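You operate a simulated robot arm through the tools that you are given. There is no shell and no other tool. Be economical: measure what you need, move in short steps, check, and stop when the job is done.

You are at the controls of a simulated two-armed robot. One attempt, no reset.

TASK
Pick up the damp meter with one hand, pass it to the other hand and put it on the dark mat.
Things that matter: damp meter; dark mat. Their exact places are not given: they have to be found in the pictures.

The check looks at the end state, three seconds after you hand in, the way a careful person would. Anything else that was tipped, shoved, dropped, spilled or broken makes it a failure.

THE ROBOT
Two 7-joint arms with two-finger parallel grippers on one trunk, on a base that drives. Base frame: it is fixed to the floor where the robot stands at the start and does not move with it; the origin is under the middle of the robot, x ahead of it, y to its left, z up. Units: m, rad, N and s.
The left shoulder is at the start at [0.05, 0.165, 1.03], the right one opposite. With the tool pointing down near the work surface each hand reaches from about 0.24 to 0.7 m from the robot's upright axis, wherever it stands, measured 20 degrees to its own side. Places, roughly: dark mat [0.5, 4.6, 0.8]. Payload 3.91 kg a hand.
The TCP of each hand is the grasp point between the finger pads, 0.03 m short of the fingertips. In the tool frame z runs along the fingers and y along their closing line. Largest opening 0.11 m; finger width 0.02, thickness 0.01; the body of the gripper, 0.048 by 0.112 m, starts 0.055 m behind the TCP.
Orientation is that of the tool frame in the base frame, as a unit quaternion [w, x, y, z]. With the fingers straight down and closing along the base's y, the tool's x points along the base's -x, its y along +y and its z along -z.

THE INTERFACE
- The arms move only by the tool arm_command. It takes "left_plan", "right_plan" or both (then of equal length, played together; a hand with none holds still); each is a list of rows, each a list of 7 numbers: the turn, a rotation vector about the base's x, y, z in rad, then the shift along the base's x, y, z in m, then the gripper command, from -1 (fully open) to 1 (shut), values between in proportion. In form: [[rx, ry, rz, tx, ty, tz, grip], ...]. A call has 1 to 10 rows; each row shifts and turns the commanded pose from where the row before left it. A row lasts 0.2 s, in which the tool goes at most 0.05 m and 0.15 rad; a call with a longer step from one row to the next is refused whole, and so is a gripper value outside its range. Where a pose cannot be reached the arm comes as near as it can. A force on the tool above 40 N (or 10 N above the force at the start of the call, whichever is more), or a blocked arm, ends the call early, and 0.2 s more pass. Each finger travels about 0.045 m/s and halts on what it meets, pressing with about 36 N; the grip force reading is that of the motor and also rises with nothing between the fingers. The clock runs only during rows and for 0.2 s after the last one: add rows that do not move to give the fingers time. The reply holds the time, the measured pose of the TCP, the force on the tool along the base axes, the opening and the grip force, in the units named above and with some noise, with the torque about the TCP (base axes, N m) and any sound that the robot's microphone picked up.
- Cameras (640 x 400 px; columns grow to the right, rows downward): "scene" is now at [0.1191, -0.02, 1.2256]; the picture's right is [-0.21, -0.98, 0.00], its down [-0.33, 0.07, -0.94] and it looks along [0.92, -0.20, -0.33] (base axes); focal length 248 px, centre (320, 200). "left" rides on the left gripper at [0.072, -0.017, -0.103] in its tool frame; the picture's right is [0.23, 0.97, 0.00], its down [-0.76, 0.18, -0.62] and it looks along [-0.61, 0.14, 0.78] (tool axes); focal length 222 px, centre (320, 200). "right" rides on the right gripper at [0.072, 0.017, -0.103] in its tool frame; the picture's right is [-0.23, 0.97, 0.00], its down [-0.76, -0.18, -0.62] and it looks along [-0.61, -0.14, 0.78] (tool axes); focal length 222 px, centre (320, 200).
- snapshot(camera): a new picture of that camera. No time passes.
- move_column(by): slides the trunk up (or, below 0, down) by that many m; the arms and the scene camera ride with it, the base frame stays. It gives what a move gives, with no picture.
- base_move(legs): drives the robot by 1 to 6 legs, each [ahead, left, turn to the left] in m, m and rad, along the robot's own axes; the way and the turn of a leg run together, so that a leg with both is an arc; at most 1.5 m and 3.142 rad a leg. The arms and the cameras ride along, it lands a little off, and it stops where it bumps. It gives what a move gives.
- aim_head(pan, tilt): turns the head with the scene camera to pan (to the left, within 1.396 rad either way) and tilt (down, from -0.506 to 1.204), counted from straight ahead of the robot. It gives what a move gives.
- point_at(camera, pixels): for up to 12 pixels [column, row] of the newest picture of that camera ("zoom" is the newest enlarged one), the place [x, y, z] in the base frame of the surface seen there, good to about 0.002 m. No time passes.
- zoom(camera, box): a new picture of the part [left, top, right, bottom] of that camera's present view, enlarged. No time passes.
- job_done(): hands the job in; it is judged then, once.

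Keep the steps short. Do not move on a guess: measure, check each grasp and each placing, and mend mistakes. In all there are 80 turns and 58 pictures (those below and enlarged ones count). Leave the grippers open and the arms clear of the work at the hand-in unless told otherwise, and finish with a single line.

The tools are called after "Call:" as name(argument=value, ...) on one line, values as JSON. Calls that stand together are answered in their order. arm_command: Moves the arms, as the interface text tells. Its arguments: {"type":"object","properties":{"left_plan":{"type":"array","items":{"type":"array","items":{"type":"number"}}},"right_plan":{"type":"array","items":{"type":"array","items":{"type":"number"}}}},"required":[]} The other tools are called the same way: move_column (by) slides the trunk up or down; base_move (legs) drives the base; aim_head (pan, tilt) turns the head that bears the scene camera; snapshot (camera) takes a picture; point_at (camera, pixels) gives the place of the surface under pixels of a picture; zoom (camera, box) takes an enlarged picture of a part of a camera's view; job_done () hands the job in.

At the start:

```text
t: 0.0
left_ee_pos: [0.4689, 0.1046, 1.0894]
left_tool_rot: [0.0, 0.0, 1.0, 0.0]
left_force: [0.2, 0.1, -0.5]
left_ft_torque: [-0.01, 0.02, 0.03]
left_finger_gap: 0.1099
left_grip_force: 0.0
right_ee_pos: [0.3865, -0.2412, 1.1177]
right_tool_rot: [0.0, 0.002, 1.0, 0.001]
right_force: [-0.1, -0.5, 0.7]
right_ft_torque: [0.0, 0.0, -0.03]
right_finger_gap: 0.1102
right_grip_force: 0.1
trunk travel left (down, up): [-0.25, 0.253]
robot x, y, heading: [-0.0043, -0.0012, 0.001]
head pan, tilt: [-0.209, 0.34]
```

scene: 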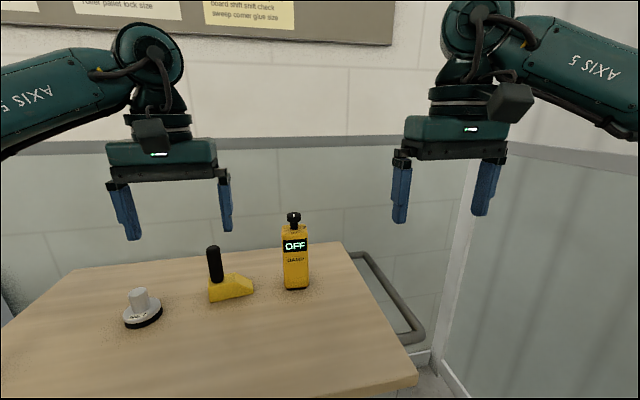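
right: 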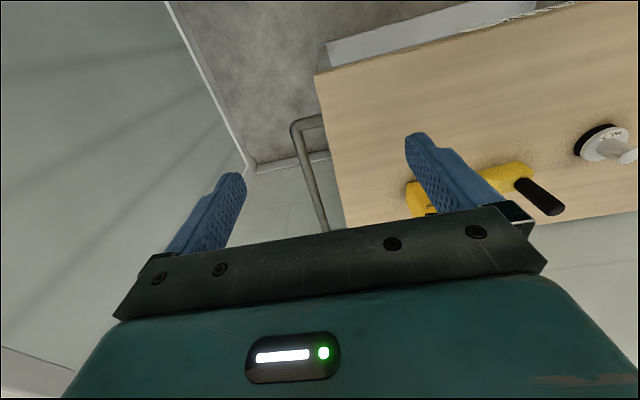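
left: 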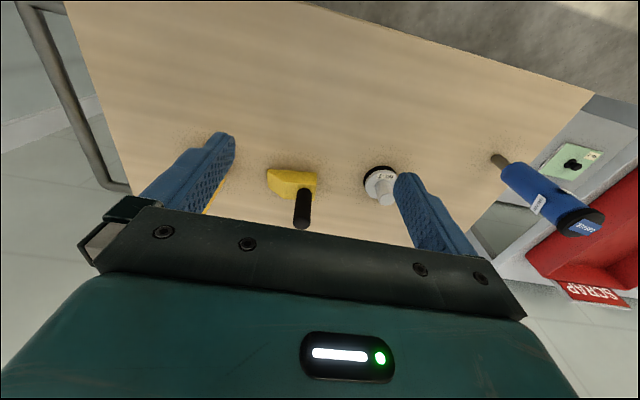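

I see a yellow instrument with an "OFF" display at about (295,255) and a similar yellow thing at (230,290). I'll zoom in to identify which one is the damp meter.

Call:
zoom(camera="scene", box=[190, 200, 350, 300])

Call:
point_at(camera="scene", pixels=[[295, 245], [296, 285], [293, 216], [284, 265], [308, 265], [230, 290], [214, 262], [138, 300], [345, 245], [415, 380], [80, 270], [296, 230]])

```text
4.00 times, centred on (270, 250) of scene
```

zoom: 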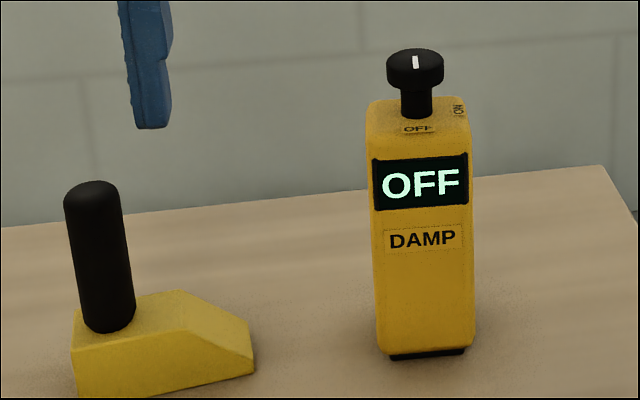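

```text
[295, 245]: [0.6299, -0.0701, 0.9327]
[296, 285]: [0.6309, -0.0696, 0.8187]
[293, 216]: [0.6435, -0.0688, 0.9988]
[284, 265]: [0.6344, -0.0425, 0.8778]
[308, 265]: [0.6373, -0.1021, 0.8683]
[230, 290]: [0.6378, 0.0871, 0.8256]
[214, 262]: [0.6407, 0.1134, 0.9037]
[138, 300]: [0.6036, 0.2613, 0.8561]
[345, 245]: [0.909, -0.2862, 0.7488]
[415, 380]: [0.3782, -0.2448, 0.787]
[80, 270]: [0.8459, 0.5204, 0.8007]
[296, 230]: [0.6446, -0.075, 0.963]
```

The damp meter is the upright yellow box labelled DAMP, with an on/off knob on top that I must not turn. I'll measure its depth and edges in the zoom, then look left towards the mat.

Call:
point_at(camera="zoom", pixels=[[385, 106], [390, 150], [455, 104], [460, 148], [376, 300], [470, 300], [425, 352], [250, 355], [245, 330], [415, 55], [390, 75], [440, 75]])

Call:
aim_head(pan=1.3, tilt=0.2)

Call:
snapshot(camera="scene")

```text
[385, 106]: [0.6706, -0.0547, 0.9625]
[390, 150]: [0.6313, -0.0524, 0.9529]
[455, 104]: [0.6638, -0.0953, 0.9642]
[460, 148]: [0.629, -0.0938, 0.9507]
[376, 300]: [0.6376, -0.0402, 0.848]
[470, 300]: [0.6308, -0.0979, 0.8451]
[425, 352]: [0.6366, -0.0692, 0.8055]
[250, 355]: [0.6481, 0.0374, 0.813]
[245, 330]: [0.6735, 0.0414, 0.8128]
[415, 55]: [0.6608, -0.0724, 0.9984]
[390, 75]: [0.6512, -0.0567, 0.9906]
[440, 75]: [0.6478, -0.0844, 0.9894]
```

```text
t: 1.6
left_ee_pos: [0.4695, 0.1041, 1.0896]
left_tool_rot: [0.0, -0.002, 1.0, 0.001]
left_force: [0.3, -0.5, -0.4]
left_ft_torque: [-0.03, -0.05, 0.03]
left_finger_gap: 0.1099
left_grip_force: 0.0
right_ee_pos: [0.3876, -0.242, 1.1172]
right_tool_rot: [0.0, 0.001, 1.0, 0.001]
right_force: [-0.5, -0.6, -0.8]
right_ft_torque: [0.0, 0.01, 0.03]
right_finger_gap: 0.11
right_grip_force: 0.0
trunk travel left (down, up): [-0.25, 0.253]
robot x, y, heading: [-0.0006, 0.0007, 0.003]
head pan, tilt: [1.3, 0.201]
```

```text
53 pictures are left
```

scene: 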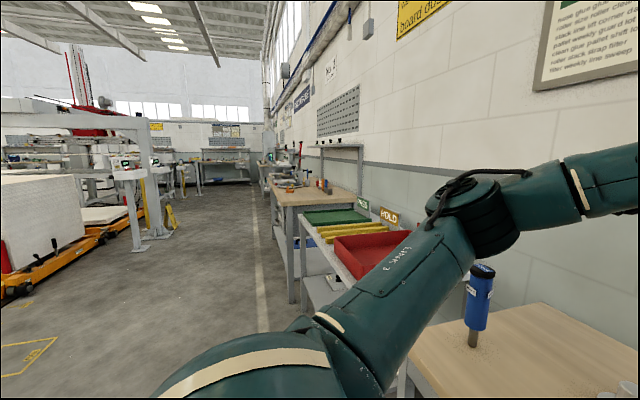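

The meter's box spans about x 0.630–0.672, y −0.098 to −0.040 and z 0.80–0.963, with the knob up to 1.0 and a yaw of about −0.1. The plan has three steps:
- The right hand grips it low, tilted forward about 57°.
- The left hand takes it from above.
- I drive to the mat.

Now I'll pre-position the right hand and move the left hand aside.

Call:
arm_command(right_plan=[[0, -0.15, 0, 0.02, 0.0216, -0.0234, -1], [0, -0.15, 0, 0.02, 0.0216, -0.0234, -1], [0, -0.15, 0, 0.02, 0.0216, -0.0234, -1], [0, -0.15, 0, 0.02, 0.0216, -0.0234, -1], [0, -0.15, 0, 0.02, 0.0216, -0.0234, -1], [0, -0.15, 0, 0.02, 0.0216, -0.0234, -1], [0, -0.1, 0, 0.02, 0.0216, -0.0234, -1], [0, 0, -0.1, 0.02, 0.0216, -0.0234, -1], [0, 0, 0, 0, 0, 0, -1]], left_plan=[[0, 0, 0, 0, 0.03, 0.01, -1], [0, 0, 0, 0, 0.03, 0.01, -1], [0, 0, 0, 0, 0.03, 0.01, -1], [0, 0, 0, 0, 0.03, 0.01, -1], [0, 0, 0, 0, 0, 0, -1], [0, 0, 0, 0, 0, 0, -1], [0, 0, 0, 0, 0, 0, -1], [0, 0, 0, 0, 0, 0, -1], [0, 0, 0, 0, 0, 0, -1]])

Call:
aim_head(pan=-0.1, tilt=0.55)

Call:
snapshot(camera="scene")

Call:
snapshot(camera="right")

```text
t: 3.6
left_ee_pos: [0.4704, 0.2238, 1.1296]
left_tool_rot: [0.0, -0.001, 1.0, 0.0]
left_force: [-0.4, -0.2, 0.0]
left_ft_torque: [-0.01, 0.01, -0.03]
left_finger_gap: 0.1099
left_grip_force: 0.1
right_ee_pos: [0.5481, -0.0676, 0.9297]
right_tool_rot: [0.479, 0.044, 0.876, -0.023]
right_force: [0.5, -0.6, -0.6]
right_ft_torque: [-0.02, -0.01, -0.01]
right_finger_gap: 0.11
right_grip_force: 0.1
trunk travel left (down, up): [-0.25, 0.253]
robot x, y, heading: [-0.0016, -0.0016, -0.001]
head pan, tilt: [1.3, 0.201]
```

```text
t: 5.1
left_ee_pos: [0.4702, 0.2242, 1.1294]
left_tool_rot: [0.001, 0.0, 1.0, 0.0]
left_force: [-0.7, 0.1, 0.1]
left_ft_torque: [0.01, -0.02, 0.03]
left_finger_gap: 0.1096
left_grip_force: 0.0
right_ee_pos: [0.5466, -0.0672, 0.9303]
right_tool_rot: [0.478, 0.044, 0.877, -0.023]
right_force: [0.2, 0.3, 0.4]
right_ft_torque: [-0.01, 0.0, 0.01]
right_finger_gap: 0.1102
right_grip_force: 0.1
trunk travel left (down, up): [-0.25, 0.253]
robot x, y, heading: [0.0009, -0.0004, -0.0]
head pan, tilt: [-0.099, 0.55]
```

```text
52 pictures are left
```

scene: 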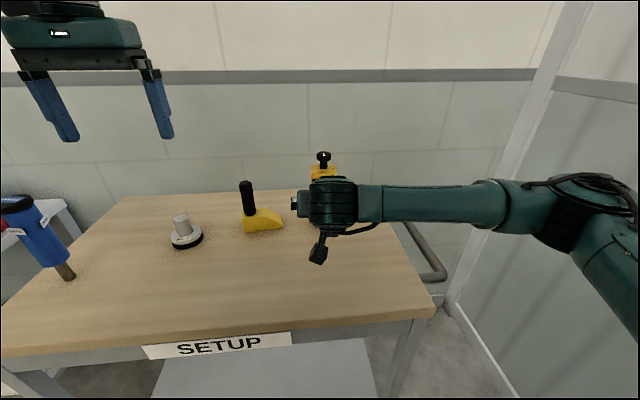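

```text
51 pictures are left
```

right: 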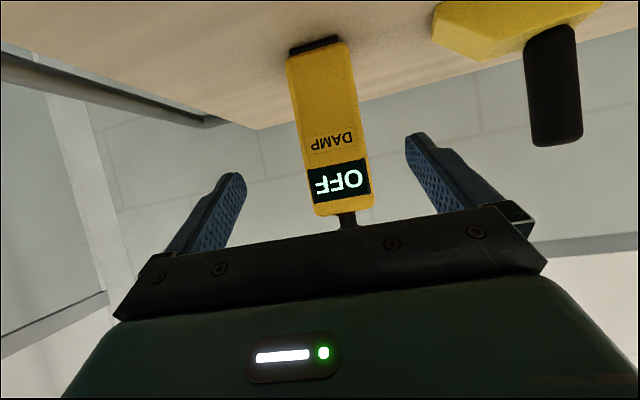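

The fingers straddle the meter in the right camera view (meter at about (330,130)). I'll measure its front face from here.

Call:
point_at(camera="right", pixels=[[298, 100], [340, 100], [320, 200], [365, 198], [319, 70], [330, 150], [315, 42], [430, 30], [540, 130]])

```text
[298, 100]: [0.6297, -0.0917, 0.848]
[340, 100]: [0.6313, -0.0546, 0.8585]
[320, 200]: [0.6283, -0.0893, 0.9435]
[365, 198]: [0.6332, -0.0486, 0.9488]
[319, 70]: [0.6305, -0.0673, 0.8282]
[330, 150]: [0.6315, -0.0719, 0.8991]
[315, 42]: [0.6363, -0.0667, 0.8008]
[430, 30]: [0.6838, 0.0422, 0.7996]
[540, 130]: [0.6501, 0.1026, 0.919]
```

The front face is at x≈0.631, centred at y≈−0.07, with yaw about −0.08. I'll advance along the approach to (0.651, −0.07, 0.865) with the gripper open.

Call:
arm_command(right_plan=[[0, 0, 0, 0.026, -0.0005, -0.0163, -1], [0, 0, 0, 0.026, -0.0005, -0.0163, -1], [0, 0, 0, 0.026, -0.0005, -0.0163, -1], [0, 0, 0, 0.026, -0.0005, -0.0163, -1], [0, 0, 0, 0, 0, 0, -1]])

Call:
snapshot(camera="right")

```text
t: 6.3
left_ee_pos: [0.47, 0.2243, 1.1289]
left_tool_rot: [0.0, -0.001, 1.0, 0.0]
left_force: [-0.4, -0.4, -0.8]
left_ft_torque: [-0.03, -0.02, -0.03]
left_finger_gap: 0.11
left_grip_force: 0.1
right_ee_pos: [0.6528, -0.0694, 0.8642]
right_tool_rot: [0.478, 0.045, 0.877, -0.024]
right_force: [-0.7, -0.5, -0.1]
right_ft_torque: [-0.02, 0.03, 0.0]
right_finger_gap: 0.1099
right_grip_force: 0.0
trunk travel left (down, up): [-0.25, 0.253]
robot x, y, heading: [-0.0016, -0.0023, -0.0]
head pan, tilt: [-0.099, 0.55]
```

```text
50 pictures are left
```

right: 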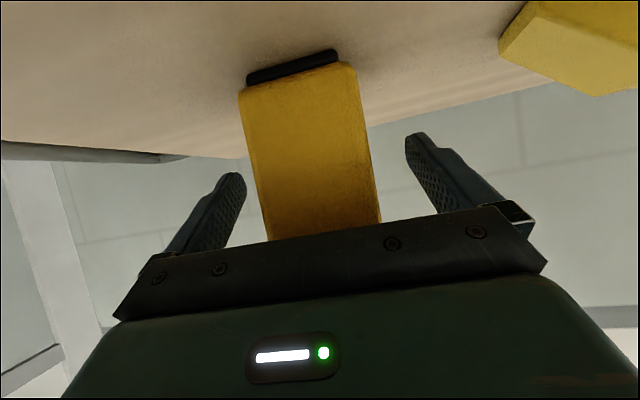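

The meter sits between the fingers, and nothing was touched. I'll close the gripper.

Call:
arm_command(right_plan=[[0, 0, 0, 0, 0, 0, -0.5], [0, 0, 0, 0, 0, 0, 0], [0, 0, 0, 0, 0, 0, 0.3], [0, 0, 0, 0, 0, 0, 0.6], [0, 0, 0, 0, 0, 0, 1], [0, 0, 0, 0, 0, 0, 1], [0, 0, 0, 0, 0, 0, 1]])

```text
t: 7.9
left_ee_pos: [0.4707, 0.2228, 1.1293]
left_tool_rot: [0.0, -0.001, 1.0, 0.0]
left_force: [0.5, -0.3, 0.0]
left_ft_torque: [-0.02, -0.01, -0.01]
left_finger_gap: 0.1099
left_grip_force: 0.0
right_ee_pos: [0.6522, -0.0704, 0.8648]
right_tool_rot: [0.478, 0.044, 0.877, -0.023]
right_force: [-1.2, -2.1, -1.1]
right_ft_torque: [0.03, -0.08, -0.02]
right_finger_gap: 0.0622
right_grip_force: 35.8
trunk travel left (down, up): [-0.25, 0.253]
robot x, y, heading: [-0.0017, -0.0032, 0.002]
head pan, tilt: [-0.099, 0.55]
```

It is gripped with a 0.062 m gap and 36 N. I'll lift it straight up 0.12 m and then bring it back a bit.

Call:
arm_command(right_plan=[[0, 0, 0, 0, 0, 0.02, 1], [0, 0, 0, 0, 0, 0.025, 1], [0, 0, 0, 0, 0, 0.025, 1], [0, 0, 0, 0, 0, 0.025, 1], [0, 0, 0, 0, 0, 0.025, 1], [0, 0, 0, -0.03, 0, 0.0, 1], [0, 0, 0, -0.03, 0.0, 0.0, 1], [0, 0, 0, -0.03, 0.0, 0, 1], [0, 0, 0, 0, 0, 0, 1]])

Call:
snapshot(camera="scene")

Call:
snapshot(camera="left")

```text
t: 9.9
left_ee_pos: [0.4714, 0.224, 1.1288]
left_tool_rot: [0.0, -0.001, 1.0, 0.0]
left_force: [0.2, -0.3, -0.1]
left_ft_torque: [0.01, 0.0, 0.01]
left_finger_gap: 0.11
left_grip_force: 0.0
right_ee_pos: [0.5621, -0.0713, 0.9856]
right_tool_rot: [0.479, 0.044, 0.877, -0.023]
right_force: [-0.2, 0.1, -5.0]
right_ft_torque: [-0.03, 0.06, 0.01]
right_finger_gap: 0.0619
right_grip_force: 35.9
trunk travel left (down, up): [-0.25, 0.253]
robot x, y, heading: [-0.0003, 0.0013, -0.002]
head pan, tilt: [-0.099, 0.55]
```

```text
49 pictures are left
```

scene: 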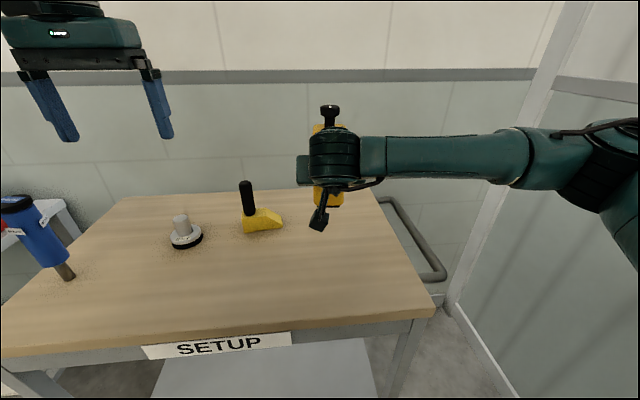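

```text
48 pictures are left
```

left: 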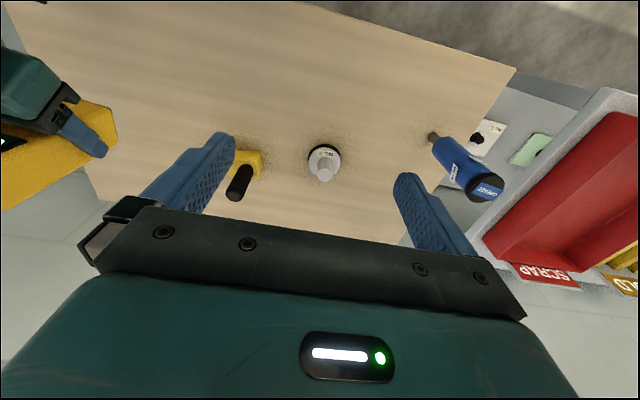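

It's lifted securely, with a load of about 5 N. I'll shift it to y≈−0.01 and bring the left hand above it at a safe height.

Call:
arm_command(right_plan=[[0, 0, 0, 0, 0.02, 0, 1], [0, 0, 0, 0, 0.02, 0, 1], [0, 0, 0, 0, 0.02, 0, 1], [0, 0, 0, 0, 0, 0, 1], [0, 0, 0, 0, 0, 0, 1], [0, 0, 0, 0, 0, 0, 1], [0, 0, 0, 0, 0, 0, 1], [0, 0, 0, 0, 0, 0, 1], [0, 0, 0, 0, 0, 0, 1]], left_plan=[[0, 0, 0, 0, 0, 0.045, -1], [0, 0, 0, 0, 0, 0.045, -1], [0, 0, -0.1, 0.015, -0.039, 0, -1], [0, 0, 0, 0.015, -0.039, 0, -1], [0, 0, 0, 0.015, -0.039, 0, -1], [0, 0, 0, 0.015, -0.039, 0, -1], [0, 0, 0, 0.015, -0.039, 0, -1], [0, 0, 0, 0.014, -0.039, 0, -1], [0, 0, 0, 0, 0, 0, -1]])

Call:
snapshot(camera="scene")

Call:
snapshot(camera="left")

```text
t: 11.9
left_ee_pos: [0.5052, 0.0158, 1.1848]
left_tool_rot: [0.001, 0.049, 0.999, 0.0]
left_force: [-0.2, -0.2, 0.2]
left_ft_torque: [0.01, -0.01, 0.0]
left_finger_gap: 0.1101
left_grip_force: 0.0
left hand out of reach, approached as far as the arm can: row 5, 6, 7, 8
right_ee_pos: [0.5614, -0.012, 0.9858]
right_tool_rot: [0.478, 0.045, 0.877, -0.024]
right_force: [0.2, 0.7, -5.4]
right_ft_torque: [0.01, 0.03, 0.0]
right_finger_gap: 0.0618
right_grip_force: 36.0
trunk travel left (down, up): [-0.25, 0.253]
robot x, y, heading: [-0.0015, -0.005, -0.006]
head pan, tilt: [-0.099, 0.55]
```

```text
47 pictures are left
```

scene: 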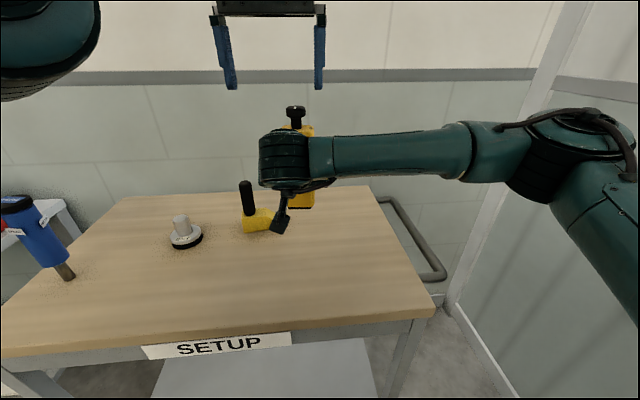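

```text
46 pictures are left
```

left: 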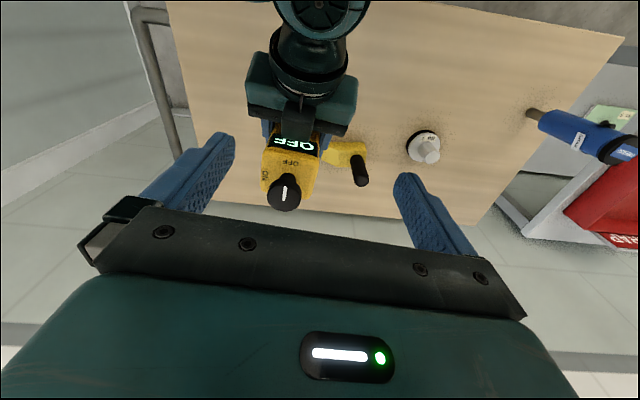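

The left arm is at its reach limit at that height. I'll bring the meter closer and lower, to about (0.49, 0.04, 0.95), lowering first. The left hand holds.

Call:
arm_command(right_plan=[[0, 0, 0, 0, 0, -0.018, 1], [0, 0, 0, 0, 0, -0.018, 1], [0, 0, 0, -0.024, 0.017, 0, 1], [0, 0, 0, -0.024, 0.017, 0, 1], [0, 0, 0, -0.024, 0.017, 0, 1], [0, 0, 0, 0, 0, 0, 1]], left_plan=[[0, 0, 0, 0, 0, 0, -1], [0, 0, 0, -0.015, 0.02, 0, -1], [0, 0, 0, -0.015, 0.02, 0, -1], [0, 0, 0, -0.02, 0.01, 0, -1], [0, 0, 0, -0.02, 0, 0, -1], [0, 0, 0, 0, 0, 0, -1]])

Call:
snapshot(camera="left")

Call:
snapshot(camera="scene")

```text
t: 13.3
left_ee_pos: [0.4341, 0.0652, 1.185]
left_tool_rot: [0.001, 0.049, 0.999, 0.0]
left_force: [0.8, 0.0, 0.1]
left_ft_torque: [-0.02, 0.0, -0.05]
left_finger_gap: 0.1098
left_grip_force: 0.1
right_ee_pos: [0.4905, 0.0397, 0.9493]
right_tool_rot: [0.478, 0.044, 0.877, -0.023]
right_force: [0.5, -0.3, -4.6]
right_ft_torque: [0.05, 0.05, 0.0]
right_finger_gap: 0.062
right_grip_force: 35.8
trunk travel left (down, up): [-0.25, 0.253]
robot x, y, heading: [0.0038, 0.001, 0.003]
head pan, tilt: [-0.099, 0.55]
```

```text
45 pictures are left
```

left: 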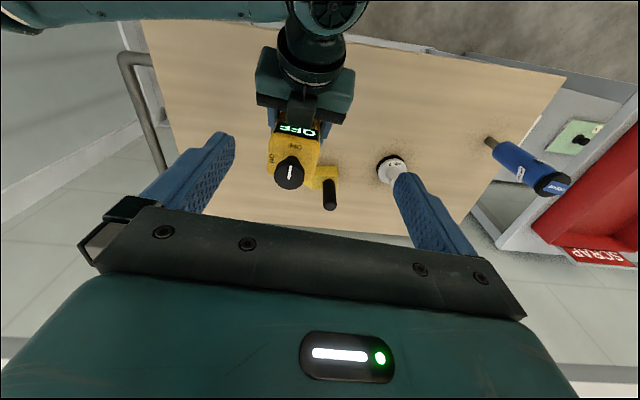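

```text
44 pictures are left
```

scene: 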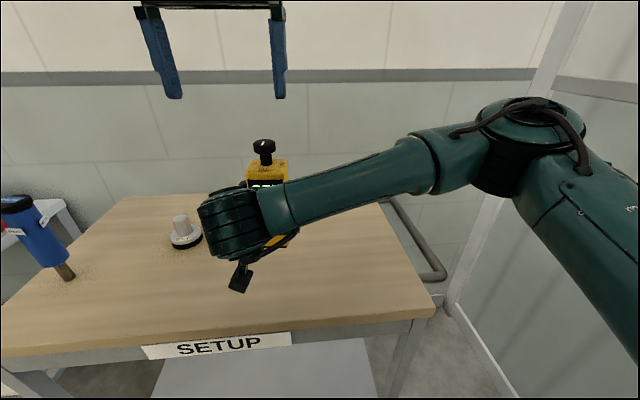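

Both moves landed. I'll measure the knob and top face in the left camera view (knob at (289,173)).

Call:
point_at(camera="left", pixels=[[289, 173], [275, 173], [303, 173], [289, 159], [289, 186], [276, 140], [314, 146], [295, 145], [270, 165], [318, 165], [308, 182]])

Call:
zoom(camera="left", box=[240, 100, 368, 220])

```text
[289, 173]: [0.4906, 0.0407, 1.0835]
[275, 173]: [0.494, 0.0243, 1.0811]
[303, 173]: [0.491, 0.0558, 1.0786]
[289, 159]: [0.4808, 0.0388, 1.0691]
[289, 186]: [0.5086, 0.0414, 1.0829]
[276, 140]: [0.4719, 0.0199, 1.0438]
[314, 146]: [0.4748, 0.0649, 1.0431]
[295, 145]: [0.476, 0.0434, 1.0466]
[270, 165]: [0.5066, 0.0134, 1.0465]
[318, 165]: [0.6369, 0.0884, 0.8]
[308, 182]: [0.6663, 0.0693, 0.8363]
```

```text
3.33 times, centred on (304, 160) of left
```

zoom: 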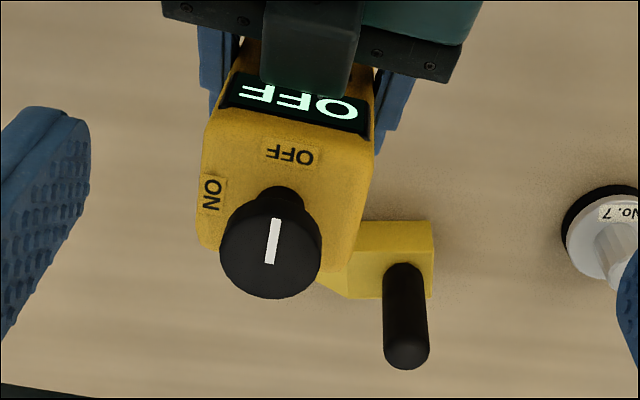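

The knob is at (0.494, 0.041) with its top at 1.083, and the box top is at 1.0465. I'll align the left hand overhead at (0.492, 0.041) and descend halfway.

Call:
arm_command(left_plan=[[0, 0, 0.03, 0.029, -0.012, 0, -1], [0, 0, 0, 0.029, -0.012, 0, -1], [0, 0, 0, 0, 0, -0.03, -1], [0, 0, 0, 0, 0, -0.03, -1], [0, 0, 0, 0, 0, 0, -1]])

Call:
snapshot(camera="left")

Call:
snapshot(camera="scene")

```text
t: 14.5
left_ee_pos: [0.4929, 0.0433, 1.1245]
left_tool_rot: [0.0, 0.034, 0.999, 0.0]
left_force: [0.6, -0.5, 0.1]
left_ft_torque: [0.02, -0.03, 0.02]
left_finger_gap: 0.1101
left_grip_force: 0.1
right_ee_pos: [0.49, 0.0398, 0.9496]
right_tool_rot: [0.478, 0.044, 0.877, -0.024]
right_force: [-0.1, 0.2, -3.6]
right_ft_torque: [-0.01, 0.03, 0.0]
right_finger_gap: 0.0617
right_grip_force: 36.2
trunk travel left (down, up): [-0.25, 0.253]
robot x, y, heading: [0.0016, -0.0002, 0.001]
head pan, tilt: [-0.099, 0.55]
```

```text
42 pictures are left
```

left: 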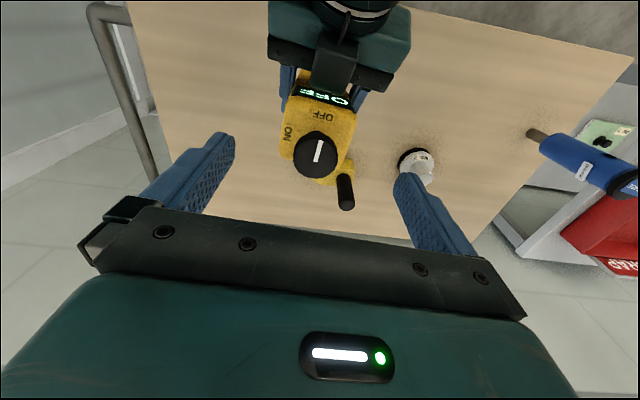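

```text
41 pictures are left
```

scene: 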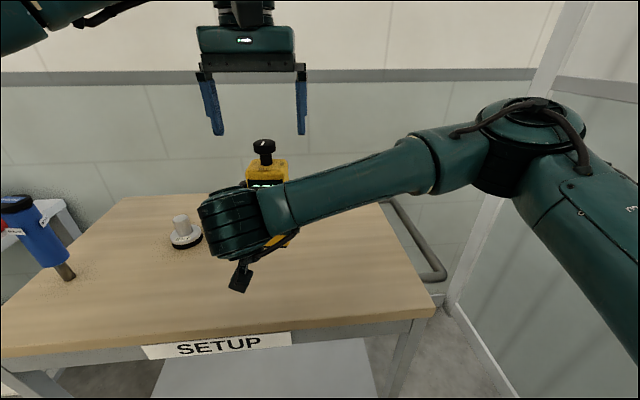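

A dark block at (335,65) sits near the display on the right gripper. I'll measure it for clearance before descending.

Call:
point_at(camera="left", pixels=[[335, 65], [330, 80], [345, 45], [300, 50], [380, 80], [317, 153], [296, 165], [345, 30]])

```text
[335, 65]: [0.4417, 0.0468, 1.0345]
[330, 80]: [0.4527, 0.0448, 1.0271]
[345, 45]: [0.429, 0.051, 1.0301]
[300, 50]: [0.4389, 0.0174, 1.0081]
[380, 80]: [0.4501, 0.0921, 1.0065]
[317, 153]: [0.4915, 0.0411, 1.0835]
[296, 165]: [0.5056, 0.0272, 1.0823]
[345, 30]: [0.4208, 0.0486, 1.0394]
```

The block tops out at 1.035 for x<0.455, so it's well clear. I'll descend to z≈1.039.

Call:
arm_command(left_plan=[[0, 0, 0, -0.001, -0.002, -0.025, -1], [0, 0, 0, 0, 0, -0.025, -1], [0, 0, 0, 0, 0, -0.02, -1], [0, 0, 0, 0, 0, -0.015, -1], [0, 0, 0, 0, 0, 0, -1]])

Call:
snapshot(camera="left")

Call:
zoom(camera="scene", box=[180, 60, 340, 200])

```text
t: 15.7
left_ee_pos: [0.4913, 0.0415, 1.04]
left_tool_rot: [-0.001, 0.033, 0.999, 0.0]
left_force: [0.6, -0.8, 0.6]
left_ft_torque: [-0.03, 0.02, 0.02]
left_finger_gap: 0.11
left_grip_force: 0.0
right_ee_pos: [0.49, 0.0392, 0.9496]
right_tool_rot: [0.478, 0.044, 0.877, -0.024]
right_force: [-0.6, 0.4, -4.8]
right_ft_torque: [-0.01, 0.04, -0.01]
right_finger_gap: 0.0617
right_grip_force: 35.8
trunk travel left (down, up): [-0.25, 0.253]
robot x, y, heading: [-0.0002, 0.0003, 0.001]
head pan, tilt: [-0.099, 0.55]
```

```text
40 pictures are left
```

left: 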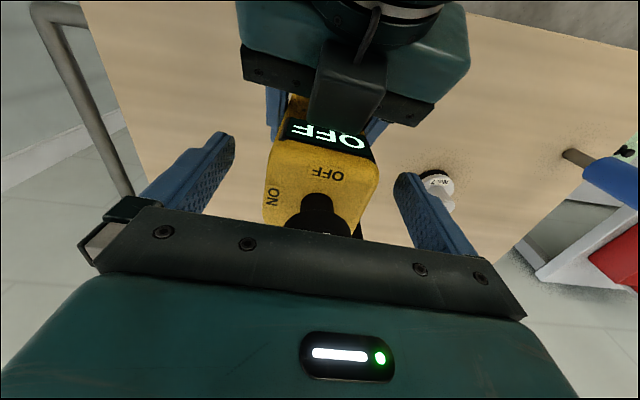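

```text
2.86 times, centred on (260, 130) of scene
```

zoom: 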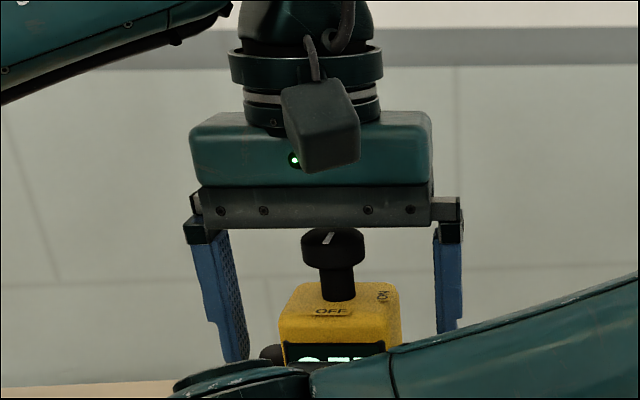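

The knob is clear of the palm and the fingers straddle the top of the box. I'll close the left hand while the right still holds.

Call:
arm_command(left_plan=[[0, 0, 0, 0, 0, 0, -0.6], [0, 0, 0, 0, 0, 0, -0.2], [0, 0, 0, 0, 0, 0, 0.2], [0, 0, 0, 0, 0, 0, 0.6], [0, 0, 0, 0, 0, 0, 1], [0, 0, 0, 0, 0, 0, 1], [0, 0, 0, 0, 0, 0, 1], [0, 0, 0, 0, 0, 0, 1]])

```text
t: 17.5
left_ee_pos: [0.492, 0.04, 1.0395]
left_tool_rot: [0.0, 0.035, 0.999, 0.0]
left_force: [1.7, 0.5, -0.1]
left_ft_torque: [-0.08, -0.01, -0.44]
left_finger_gap: 0.0622
left_grip_force: 36.0
right_ee_pos: [0.4905, 0.0405, 0.9497]
right_tool_rot: [0.478, 0.044, 0.877, -0.024]
right_force: [-0.2, -0.4, -4.4]
right_ft_torque: [0.16, 0.01, 0.47]
right_finger_gap: 0.0619
right_grip_force: 35.8
trunk travel left (down, up): [-0.25, 0.253]
robot x, y, heading: [0.0006, -0.0012, 0.0]
head pan, tilt: [-0.099, 0.55]
```

The left hand grips with a gap of 0.062 m and 36 N. I'll open the right hand gradually while the left holds.

Call:
arm_command(right_plan=[[0, 0, 0, 0, 0, 0, 0.2], [0, 0, 0, 0, 0, 0, 0], [0, 0, 0, 0, 0, 0, -0.3], [0, 0, 0, 0, 0, 0, -0.6], [0, 0, 0, 0, 0, 0, -1], [0, 0, 0, 0, 0, 0, -1], [0, 0, 0, 0, 0, 0, -1]], left_plan=[[0, 0, 0, 0, 0, 0, 1], [0, 0, 0, 0, 0, 0, 1], [0, 0, 0, 0, 0, 0, 1], [0, 0, 0, 0, 0, 0, 1], [0, 0, 0, 0, 0, 0, 1], [0, 0, 0, 0, 0, 0, 1], [0, 0, 0, 0, 0, 0, 1]])

```text
t: 19.1
left_ee_pos: [0.4908, 0.04, 1.0394]
left_tool_rot: [-0.001, 0.034, 0.999, 0.0]
left_force: [-0.1, 0.6, -0.2]
left_ft_torque: [0.04, -0.01, -0.04]
left_finger_gap: 0.0622
left_grip_force: 36.6
right_ee_pos: [0.4895, 0.0396, 0.9485]
right_tool_rot: [0.479, 0.044, 0.877, -0.022]
right_force: [-0.5, -0.8, -0.1]
right_ft_torque: [-0.03, -0.01, -0.01]
right_finger_gap: 0.11
right_grip_force: 0.1
trunk travel left (down, up): [-0.25, 0.253]
robot x, y, heading: [0.0011, -0.0019, 0.002]
head pan, tilt: [-0.099, 0.55]
```

The left hand shows no weight, so I'll check by picture that it really holds the meter.

Call:
snapshot(camera="left")

Call:
snapshot(camera="right")

```text
38 pictures are left
```

left: 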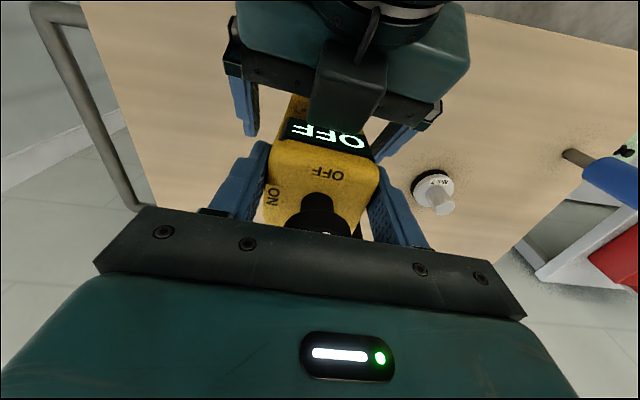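

```text
37 pictures are left
```

right: 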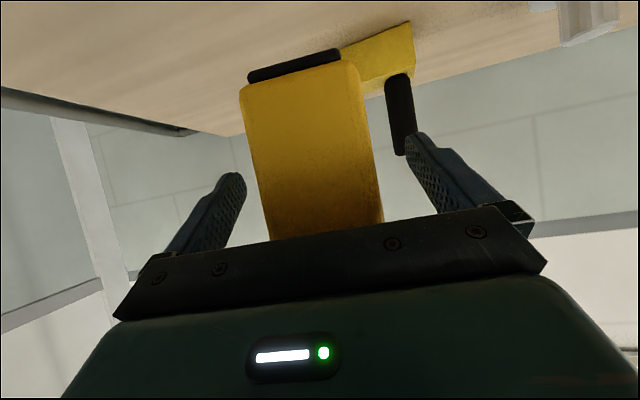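

The left hand holds the meter (the scale is tared), and the right is open. I'll separate them: right backwards, left slightly forward and up.

Call:
arm_command(right_plan=[[0, 0, 0, -0.015, 0, 0, -1], [0, 0, 0, -0.015, 0, 0, -1], [0, 0, 0, -0.015, 0, 0, -1], [0, 0, 0, -0.015, 0, 0, -1], [0, 0, 0, 0, 0, 0, -1]], left_plan=[[0, 0, 0, 0.012, 0, 0.005, 1], [0, 0, 0, 0.012, 0, 0.005, 1], [0, 0, 0, 0.012, 0, 0.01, 1], [0, 0, 0, 0.012, 0, 0.01, 1], [0, 0, 0, 0, 0, 0, 1]])

Call:
snapshot(camera="scene")

Call:
snapshot(camera="right")

```text
t: 20.3
left_ee_pos: [0.5393, 0.0399, 1.07]
left_tool_rot: [0.0, 0.035, 0.999, 0.0]
left_force: [0.0, 0.4, -4.3]
left_ft_torque: [0.0, 0.05, 0.0]
left_finger_gap: 0.0623
left_grip_force: 36.2
right_ee_pos: [0.4297, 0.0416, 0.9495]
right_tool_rot: [0.478, 0.043, 0.877, -0.022]
right_force: [-0.2, 0.2, -0.2]
right_ft_torque: [0.0, 0.0, 0.02]
right_finger_gap: 0.1099
right_grip_force: 0.0
trunk travel left (down, up): [-0.25, 0.253]
robot x, y, heading: [-0.0032, -0.0015, -0.001]
head pan, tilt: [-0.099, 0.55]
```

```text
36 pictures are left
```

scene: 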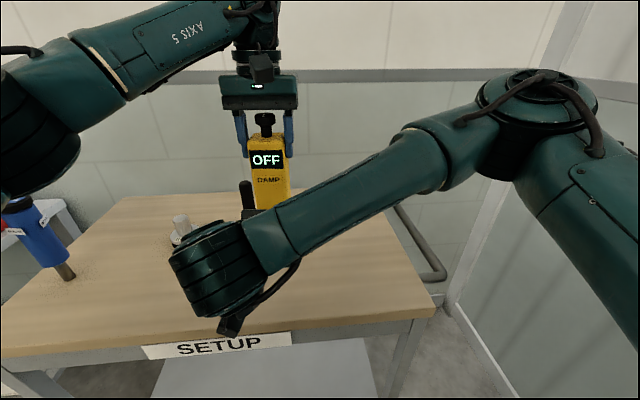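

```text
35 pictures are left
```

right: 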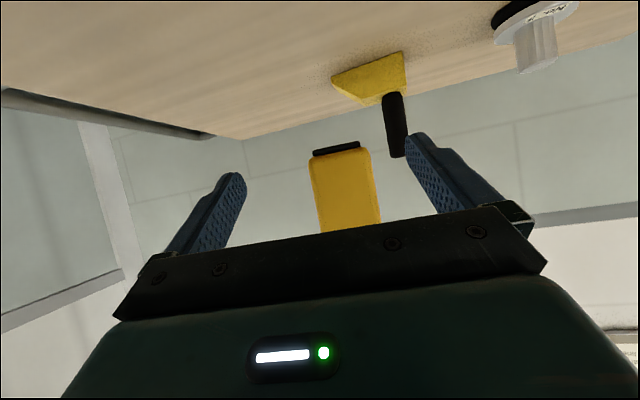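

The handover is done. I'll move the right arm out to its side and straighten it to tool-down.

Call:
arm_command(right_plan=[[0, 0, 0, 0, -0.045, 0, -1], [0, 0, 0, 0, -0.045, 0.01, -1], [0, 0.14, 0, -0.008, -0.04, 0.02, -1], [0, 0.14, 0, -0.008, -0.04, 0.02, -1], [0, 0.14, 0, -0.008, -0.04, 0.02, -1], [0, 0.14, 0, -0.008, -0.04, 0.02, -1], [0, 0.14, 0, -0.008, -0.03, 0.02, -1], [0, 0.15, 0, 0, 0, 0.02, -1], [0, 0.15, 0, 0, 0, 0.02, -1], [0, 0, 0, 0, 0, 0, -1]])

Call:
aim_head(pan=1.39, tilt=0.3)

Call:
snapshot(camera="scene")

```text
t: 22.5
left_ee_pos: [0.5404, 0.0398, 1.0695]
left_tool_rot: [0.001, 0.034, 0.999, 0.0]
left_force: [-0.7, -1.5, -4.8]
left_ft_torque: [-0.02, 0.05, -0.01]
left_finger_gap: 0.0621
left_grip_force: 35.7
right_ee_pos: [0.3899, -0.2398, 1.0997]
right_tool_rot: [-0.001, 0.027, 0.999, -0.041]
right_force: [0.4, -0.2, 0.5]
right_ft_torque: [-0.01, 0.0, -0.02]
right_finger_gap: 0.11
right_grip_force: 0.0
trunk travel left (down, up): [-0.25, 0.253]
robot x, y, heading: [0.0003, 0.0002, -0.006]
head pan, tilt: [-0.099, 0.55]
```

```text
t: 24.1
left_ee_pos: [0.5408, 0.0411, 1.0697]
left_tool_rot: [0.0, 0.035, 0.999, 0.0]
left_force: [0.5, 0.1, -4.9]
left_ft_torque: [-0.02, 0.03, 0.01]
left_finger_gap: 0.0619
left_grip_force: 36.1
right_ee_pos: [0.3909, -0.2393, 1.1]
right_tool_rot: [-0.001, 0.028, 0.999, -0.042]
right_force: [0.5, -0.7, -0.3]
right_ft_torque: [0.01, -0.04, 0.0]
right_finger_gap: 0.1101
right_grip_force: 0.1
trunk travel left (down, up): [-0.25, 0.253]
robot x, y, heading: [0.0005, -0.0009, 0.004]
head pan, tilt: [1.389, 0.3]
```

```text
34 pictures are left
```

scene: 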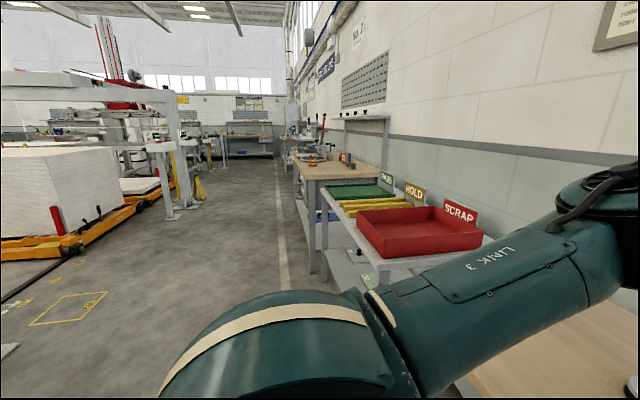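

I'll measure the bench edges along the route.

Call:
point_at(camera="scene", pixels=[[322, 190], [375, 270], [310, 270], [300, 175], [325, 165], [282, 250], [276, 170], [295, 155], [110, 215], [45, 310], [340, 280], [330, 175]])

Call:
zoom(camera="scene", box=[250, 120, 410, 220])

```text
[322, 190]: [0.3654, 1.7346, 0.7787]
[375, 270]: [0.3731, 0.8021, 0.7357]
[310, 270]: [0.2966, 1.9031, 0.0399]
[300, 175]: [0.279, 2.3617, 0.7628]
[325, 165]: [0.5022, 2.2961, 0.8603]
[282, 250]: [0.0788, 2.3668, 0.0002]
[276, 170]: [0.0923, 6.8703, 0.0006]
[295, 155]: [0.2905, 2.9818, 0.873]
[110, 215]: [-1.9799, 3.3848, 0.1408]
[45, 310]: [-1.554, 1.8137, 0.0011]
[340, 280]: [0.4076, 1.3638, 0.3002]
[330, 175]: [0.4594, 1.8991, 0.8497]
```

```text
4.00 times, centred on (330, 170) of scene
```

zoom: 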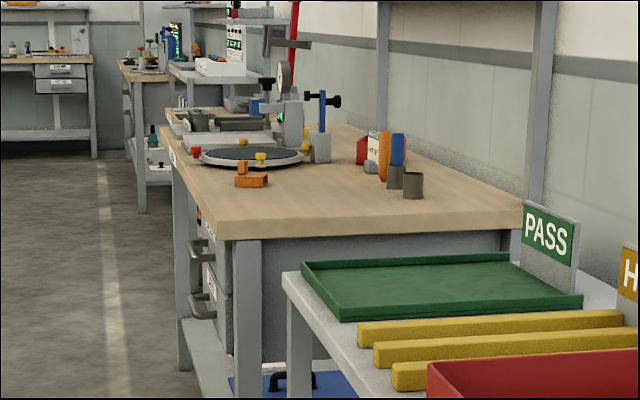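

The benches start at x≥0.28 and the aisle is clear to about x=−1.5. I'll tuck the left hand in, back off 0.45 m and strafe left.

Call:
arm_command(left_plan=[[0, 0, 0, -0.025, 0.02, 0.015, 1], [0, 0, 0, -0.025, 0.02, 0.015, 1], [0, 0, 0, -0.025, 0.02, 0.015, 1], [0, 0, 0, -0.025, 0.02, 0.015, 1], [0, 0, 0, 0, 0, 0, 1]])

Call:
base_move(legs=[[-0.45, 0, 0], [0, 1.4, 0], [0, 1.4, 0]])

Call:
aim_head(pan=1.0, tilt=0.35)

Call:
snapshot(camera="scene")

```text
t: 25.3
left_ee_pos: [0.4379, 0.1204, 1.1298]
left_tool_rot: [0.001, 0.034, 0.999, 0.0]
left_force: [-0.8, -0.1, -5.3]
left_ft_torque: [-0.03, 0.03, 0.01]
left_finger_gap: 0.0618
left_grip_force: 35.7
right_ee_pos: [0.3908, -0.2394, 1.1002]
right_tool_rot: [-0.001, 0.028, 0.999, -0.042]
right_force: [0.3, -0.2, 0.2]
right_ft_torque: [0.04, -0.02, -0.03]
right_finger_gap: 0.1104
right_grip_force: 0.0
trunk travel left (down, up): [-0.25, 0.253]
robot x, y, heading: [-0.0023, -0.0006, 0.004]
head pan, tilt: [1.389, 0.3]
```

```text
t: 41.1
left_ee_pos: [-0.0412, 2.9165, 1.13]
left_tool_rot: [0.0, 0.022, 1.0, 0.0]
left_force: [0.0, 0.1, -4.1]
left_ft_torque: [-0.01, 0.0, 0.01]
left_finger_gap: 0.0617
left_grip_force: 35.8
right_ee_pos: [-0.0807, 2.5553, 1.1003]
right_tool_rot: [0.0, 0.016, 0.999, -0.042]
right_force: [-0.2, 0.3, 0.2]
right_ft_torque: [0.0, -0.03, -0.03]
right_finger_gap: 0.1102
right_grip_force: 0.1
trunk travel left (down, up): [-0.25, 0.253]
robot x, y, heading: [-0.4737, 2.7877, 0.022]
head pan, tilt: [1.389, 0.3]
```

```text
t: 42.0
left_ee_pos: [-0.0411, 2.9179, 1.1309]
left_tool_rot: [0.0, 0.022, 1.0, 0.0]
left_force: [0.7, -0.8, -4.6]
left_ft_torque: [0.02, 0.01, 0.0]
left_finger_gap: 0.0621
left_grip_force: 36.3
right_ee_pos: [-0.0811, 2.5552, 1.1001]
right_tool_rot: [0.001, 0.015, 0.999, -0.042]
right_force: [0.5, -0.4, -0.1]
right_ft_torque: [0.01, 0.02, -0.04]
right_finger_gap: 0.1099
right_grip_force: 0.1
trunk travel left (down, up): [-0.25, 0.253]
robot x, y, heading: [-0.4777, 2.7869, 0.028]
head pan, tilt: [1.0, 0.351]
```

```text
32 pictures are left
```

scene: 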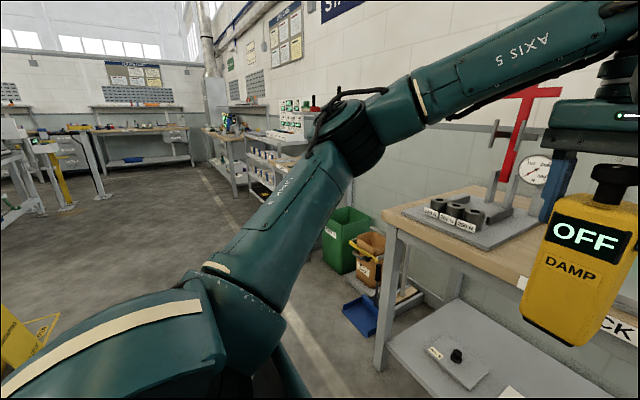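

The meter is still held, with display OFF. The bench here isn't the target yet, so I'll drive on by about 1.3 m, correcting the heading.

Call:
base_move(legs=[[0, 1.3, -0.028]])

Call:
aim_head(pan=0.6, tilt=0.35)

Call:
snapshot(camera="scene")

```text
t: 48.5
left_ee_pos: [-0.0524, 4.2043, 1.1296]
left_tool_rot: [0.0, 0.034, 0.999, 0.0]
left_force: [-0.3, -0.2, -4.7]
left_ft_torque: [0.02, 0.0, -0.01]
left_finger_gap: 0.0618
left_grip_force: 36.4
right_ee_pos: [-0.1015, 3.8443, 1.098]
right_tool_rot: [0.0, 0.028, 0.999, -0.042]
right_force: [-0.7, 1.2, -0.2]
right_ft_torque: [-0.02, 0.02, -0.02]
right_finger_gap: 0.1099
right_grip_force: 0.0
trunk travel left (down, up): [-0.25, 0.253]
robot x, y, heading: [-0.4938, 4.0862, -0.001]
head pan, tilt: [1.0, 0.351]
```

```text
t: 49.4
left_ee_pos: [-0.053, 4.2043, 1.1306]
left_tool_rot: [-0.001, 0.034, 0.999, 0.0]
left_force: [-0.6, 0.5, -5.0]
left_ft_torque: [0.01, 0.03, 0.01]
left_finger_gap: 0.0618
left_grip_force: 35.7
right_ee_pos: [-0.1023, 3.844, 1.1]
right_tool_rot: [0.0, 0.028, 0.999, -0.042]
right_force: [-0.6, -0.8, -0.3]
right_ft_torque: [0.01, -0.02, 0.01]
right_finger_gap: 0.1102
right_grip_force: 0.1
trunk travel left (down, up): [-0.25, 0.253]
robot x, y, heading: [-0.4877, 4.0804, 0.002]
head pan, tilt: [0.6, 0.351]
```

```text
31 pictures are left
```

scene: 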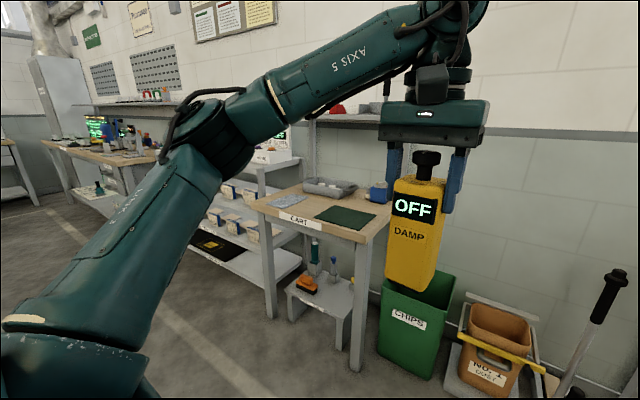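

I see the dark green mat on a cart at (346,216). I'll measure the mat, its neighbours and the cart's edges.

Call:
point_at(camera="scene", pixels=[[346, 216], [316, 215], [335, 205], [375, 213], [360, 229], [290, 201], [330, 185], [378, 192], [258, 205], [365, 240], [385, 215], [272, 310]])

Call:
zoom(camera="scene", box=[240, 160, 400, 260])

```text
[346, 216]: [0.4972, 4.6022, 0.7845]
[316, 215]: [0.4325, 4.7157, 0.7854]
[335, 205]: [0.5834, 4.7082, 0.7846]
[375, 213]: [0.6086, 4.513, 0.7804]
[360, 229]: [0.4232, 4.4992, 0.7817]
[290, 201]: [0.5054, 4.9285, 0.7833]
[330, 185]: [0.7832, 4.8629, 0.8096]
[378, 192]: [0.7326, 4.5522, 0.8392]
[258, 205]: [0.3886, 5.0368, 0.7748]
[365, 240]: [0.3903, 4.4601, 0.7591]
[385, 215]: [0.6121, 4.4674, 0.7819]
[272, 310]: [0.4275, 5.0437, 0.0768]
```

```text
4.00 times, centred on (320, 210) of scene
```

zoom: 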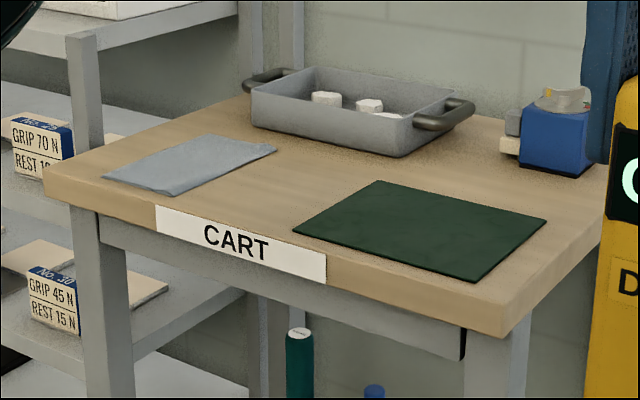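

The mat spans x 0.42–0.60 and y 4.50–4.715, at z≈0.785. I'll check that the bins and lower shelf leave room for the base.

Call:
point_at(camera="scene", pixels=[[405, 360], [410, 300], [480, 375], [340, 310], [300, 290], [345, 345], [310, 285], [330, 330], [560, 395]])

```text
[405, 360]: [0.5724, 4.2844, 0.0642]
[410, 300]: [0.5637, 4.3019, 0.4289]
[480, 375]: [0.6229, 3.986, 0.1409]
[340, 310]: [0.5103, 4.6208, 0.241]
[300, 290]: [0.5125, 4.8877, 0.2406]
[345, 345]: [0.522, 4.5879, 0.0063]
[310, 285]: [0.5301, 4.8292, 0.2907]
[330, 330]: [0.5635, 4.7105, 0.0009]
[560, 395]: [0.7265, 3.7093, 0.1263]
```

Everything low is beyond x=0.5. I'll drive left 0.39, then ahead 0.44, to stand at about (−0.05, 4.47).

Call:
base_move(legs=[[0, 0.39, 0], [0.44, 0, 0]])

Call:
aim_head(pan=0.1, tilt=0.6)

Call:
snapshot(camera="scene")

Call:
snapshot(camera="left")

```text
t: 54.1
left_ee_pos: [0.3863, 4.5946, 1.1288]
left_tool_rot: [0.0, 0.034, 0.999, -0.001]
left_force: [0.9, 0.3, -4.6]
left_ft_torque: [0.02, 0.01, -0.01]
left_finger_gap: 0.0617
left_grip_force: 36.0
right_ee_pos: [0.3384, 4.234, 1.0995]
right_tool_rot: [0.0, 0.027, 0.999, -0.043]
right_force: [0.4, 0.9, 0.7]
right_ft_torque: [-0.02, -0.03, 0.03]
right_finger_gap: 0.1101
right_grip_force: 0.1
trunk travel left (down, up): [-0.25, 0.253]
robot x, y, heading: [-0.0531, 4.4719, 0.003]
head pan, tilt: [0.6, 0.351]
```

```text
t: 55.0
left_ee_pos: [0.3867, 4.5939, 1.1303]
left_tool_rot: [0.001, 0.034, 0.999, 0.001]
left_force: [-0.5, 0.1, -4.5]
left_ft_torque: [0.03, 0.06, -0.01]
left_finger_gap: 0.0618
left_grip_force: 36.0
right_ee_pos: [0.3378, 4.2353, 1.1003]
right_tool_rot: [0.0, 0.028, 0.999, -0.042]
right_force: [0.1, 0.4, -0.4]
right_ft_torque: [0.03, -0.01, 0.02]
right_finger_gap: 0.11
right_grip_force: 0.0
trunk travel left (down, up): [-0.25, 0.253]
robot x, y, heading: [-0.0507, 4.4706, 0.002]
head pan, tilt: [0.099, 0.6]
```

```text
29 pictures are left
```

scene: 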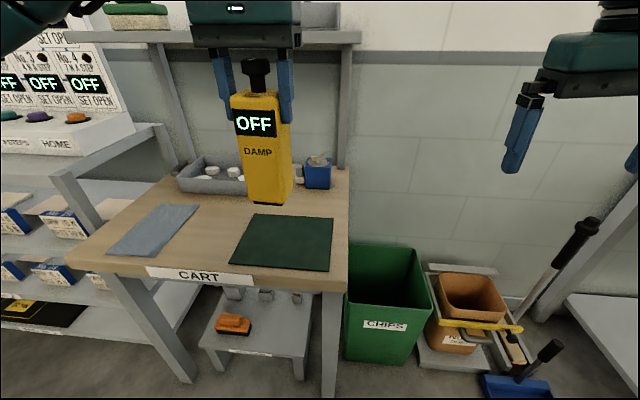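

```text
28 pictures are left
```

left: 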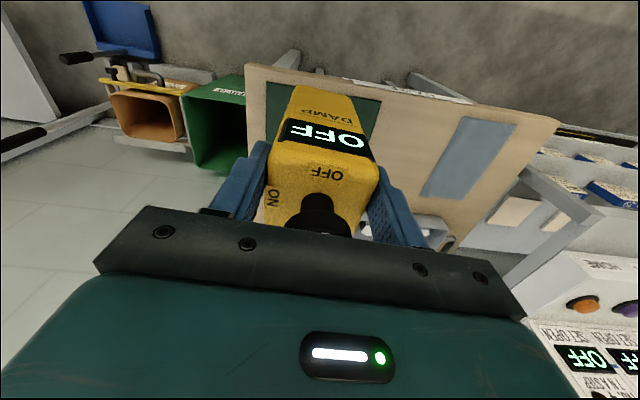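

I'll check the meter's attitude and bottom height, and the mat corners, from here.

Call:
point_at(camera="scene", pixels=[[249, 196], [281, 198], [255, 140], [262, 190], [242, 105], [277, 108], [266, 201], [285, 245], [250, 215], [332, 220], [327, 268], [232, 262]])

Call:
zoom(camera="scene", box=[190, 40, 340, 280])

```text
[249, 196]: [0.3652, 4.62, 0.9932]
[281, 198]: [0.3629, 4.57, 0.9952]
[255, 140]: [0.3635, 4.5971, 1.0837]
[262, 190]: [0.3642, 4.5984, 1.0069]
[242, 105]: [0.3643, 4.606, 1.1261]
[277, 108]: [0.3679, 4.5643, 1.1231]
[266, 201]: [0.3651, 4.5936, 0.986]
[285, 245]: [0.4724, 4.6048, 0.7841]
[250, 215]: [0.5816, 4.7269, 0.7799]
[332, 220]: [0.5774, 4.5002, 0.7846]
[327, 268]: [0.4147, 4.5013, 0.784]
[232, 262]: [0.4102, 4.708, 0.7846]
```

```text
1.67 times, centred on (265, 160) of scene
```

zoom: 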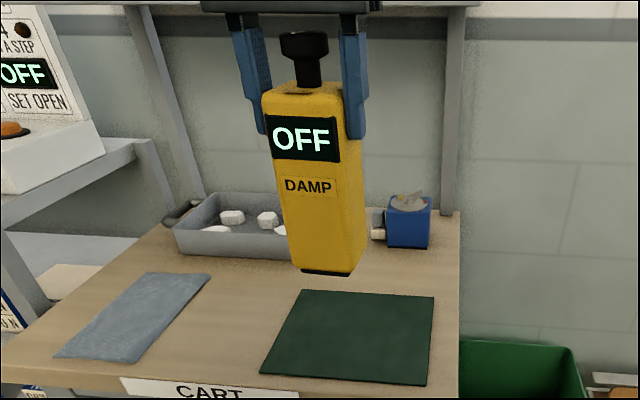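

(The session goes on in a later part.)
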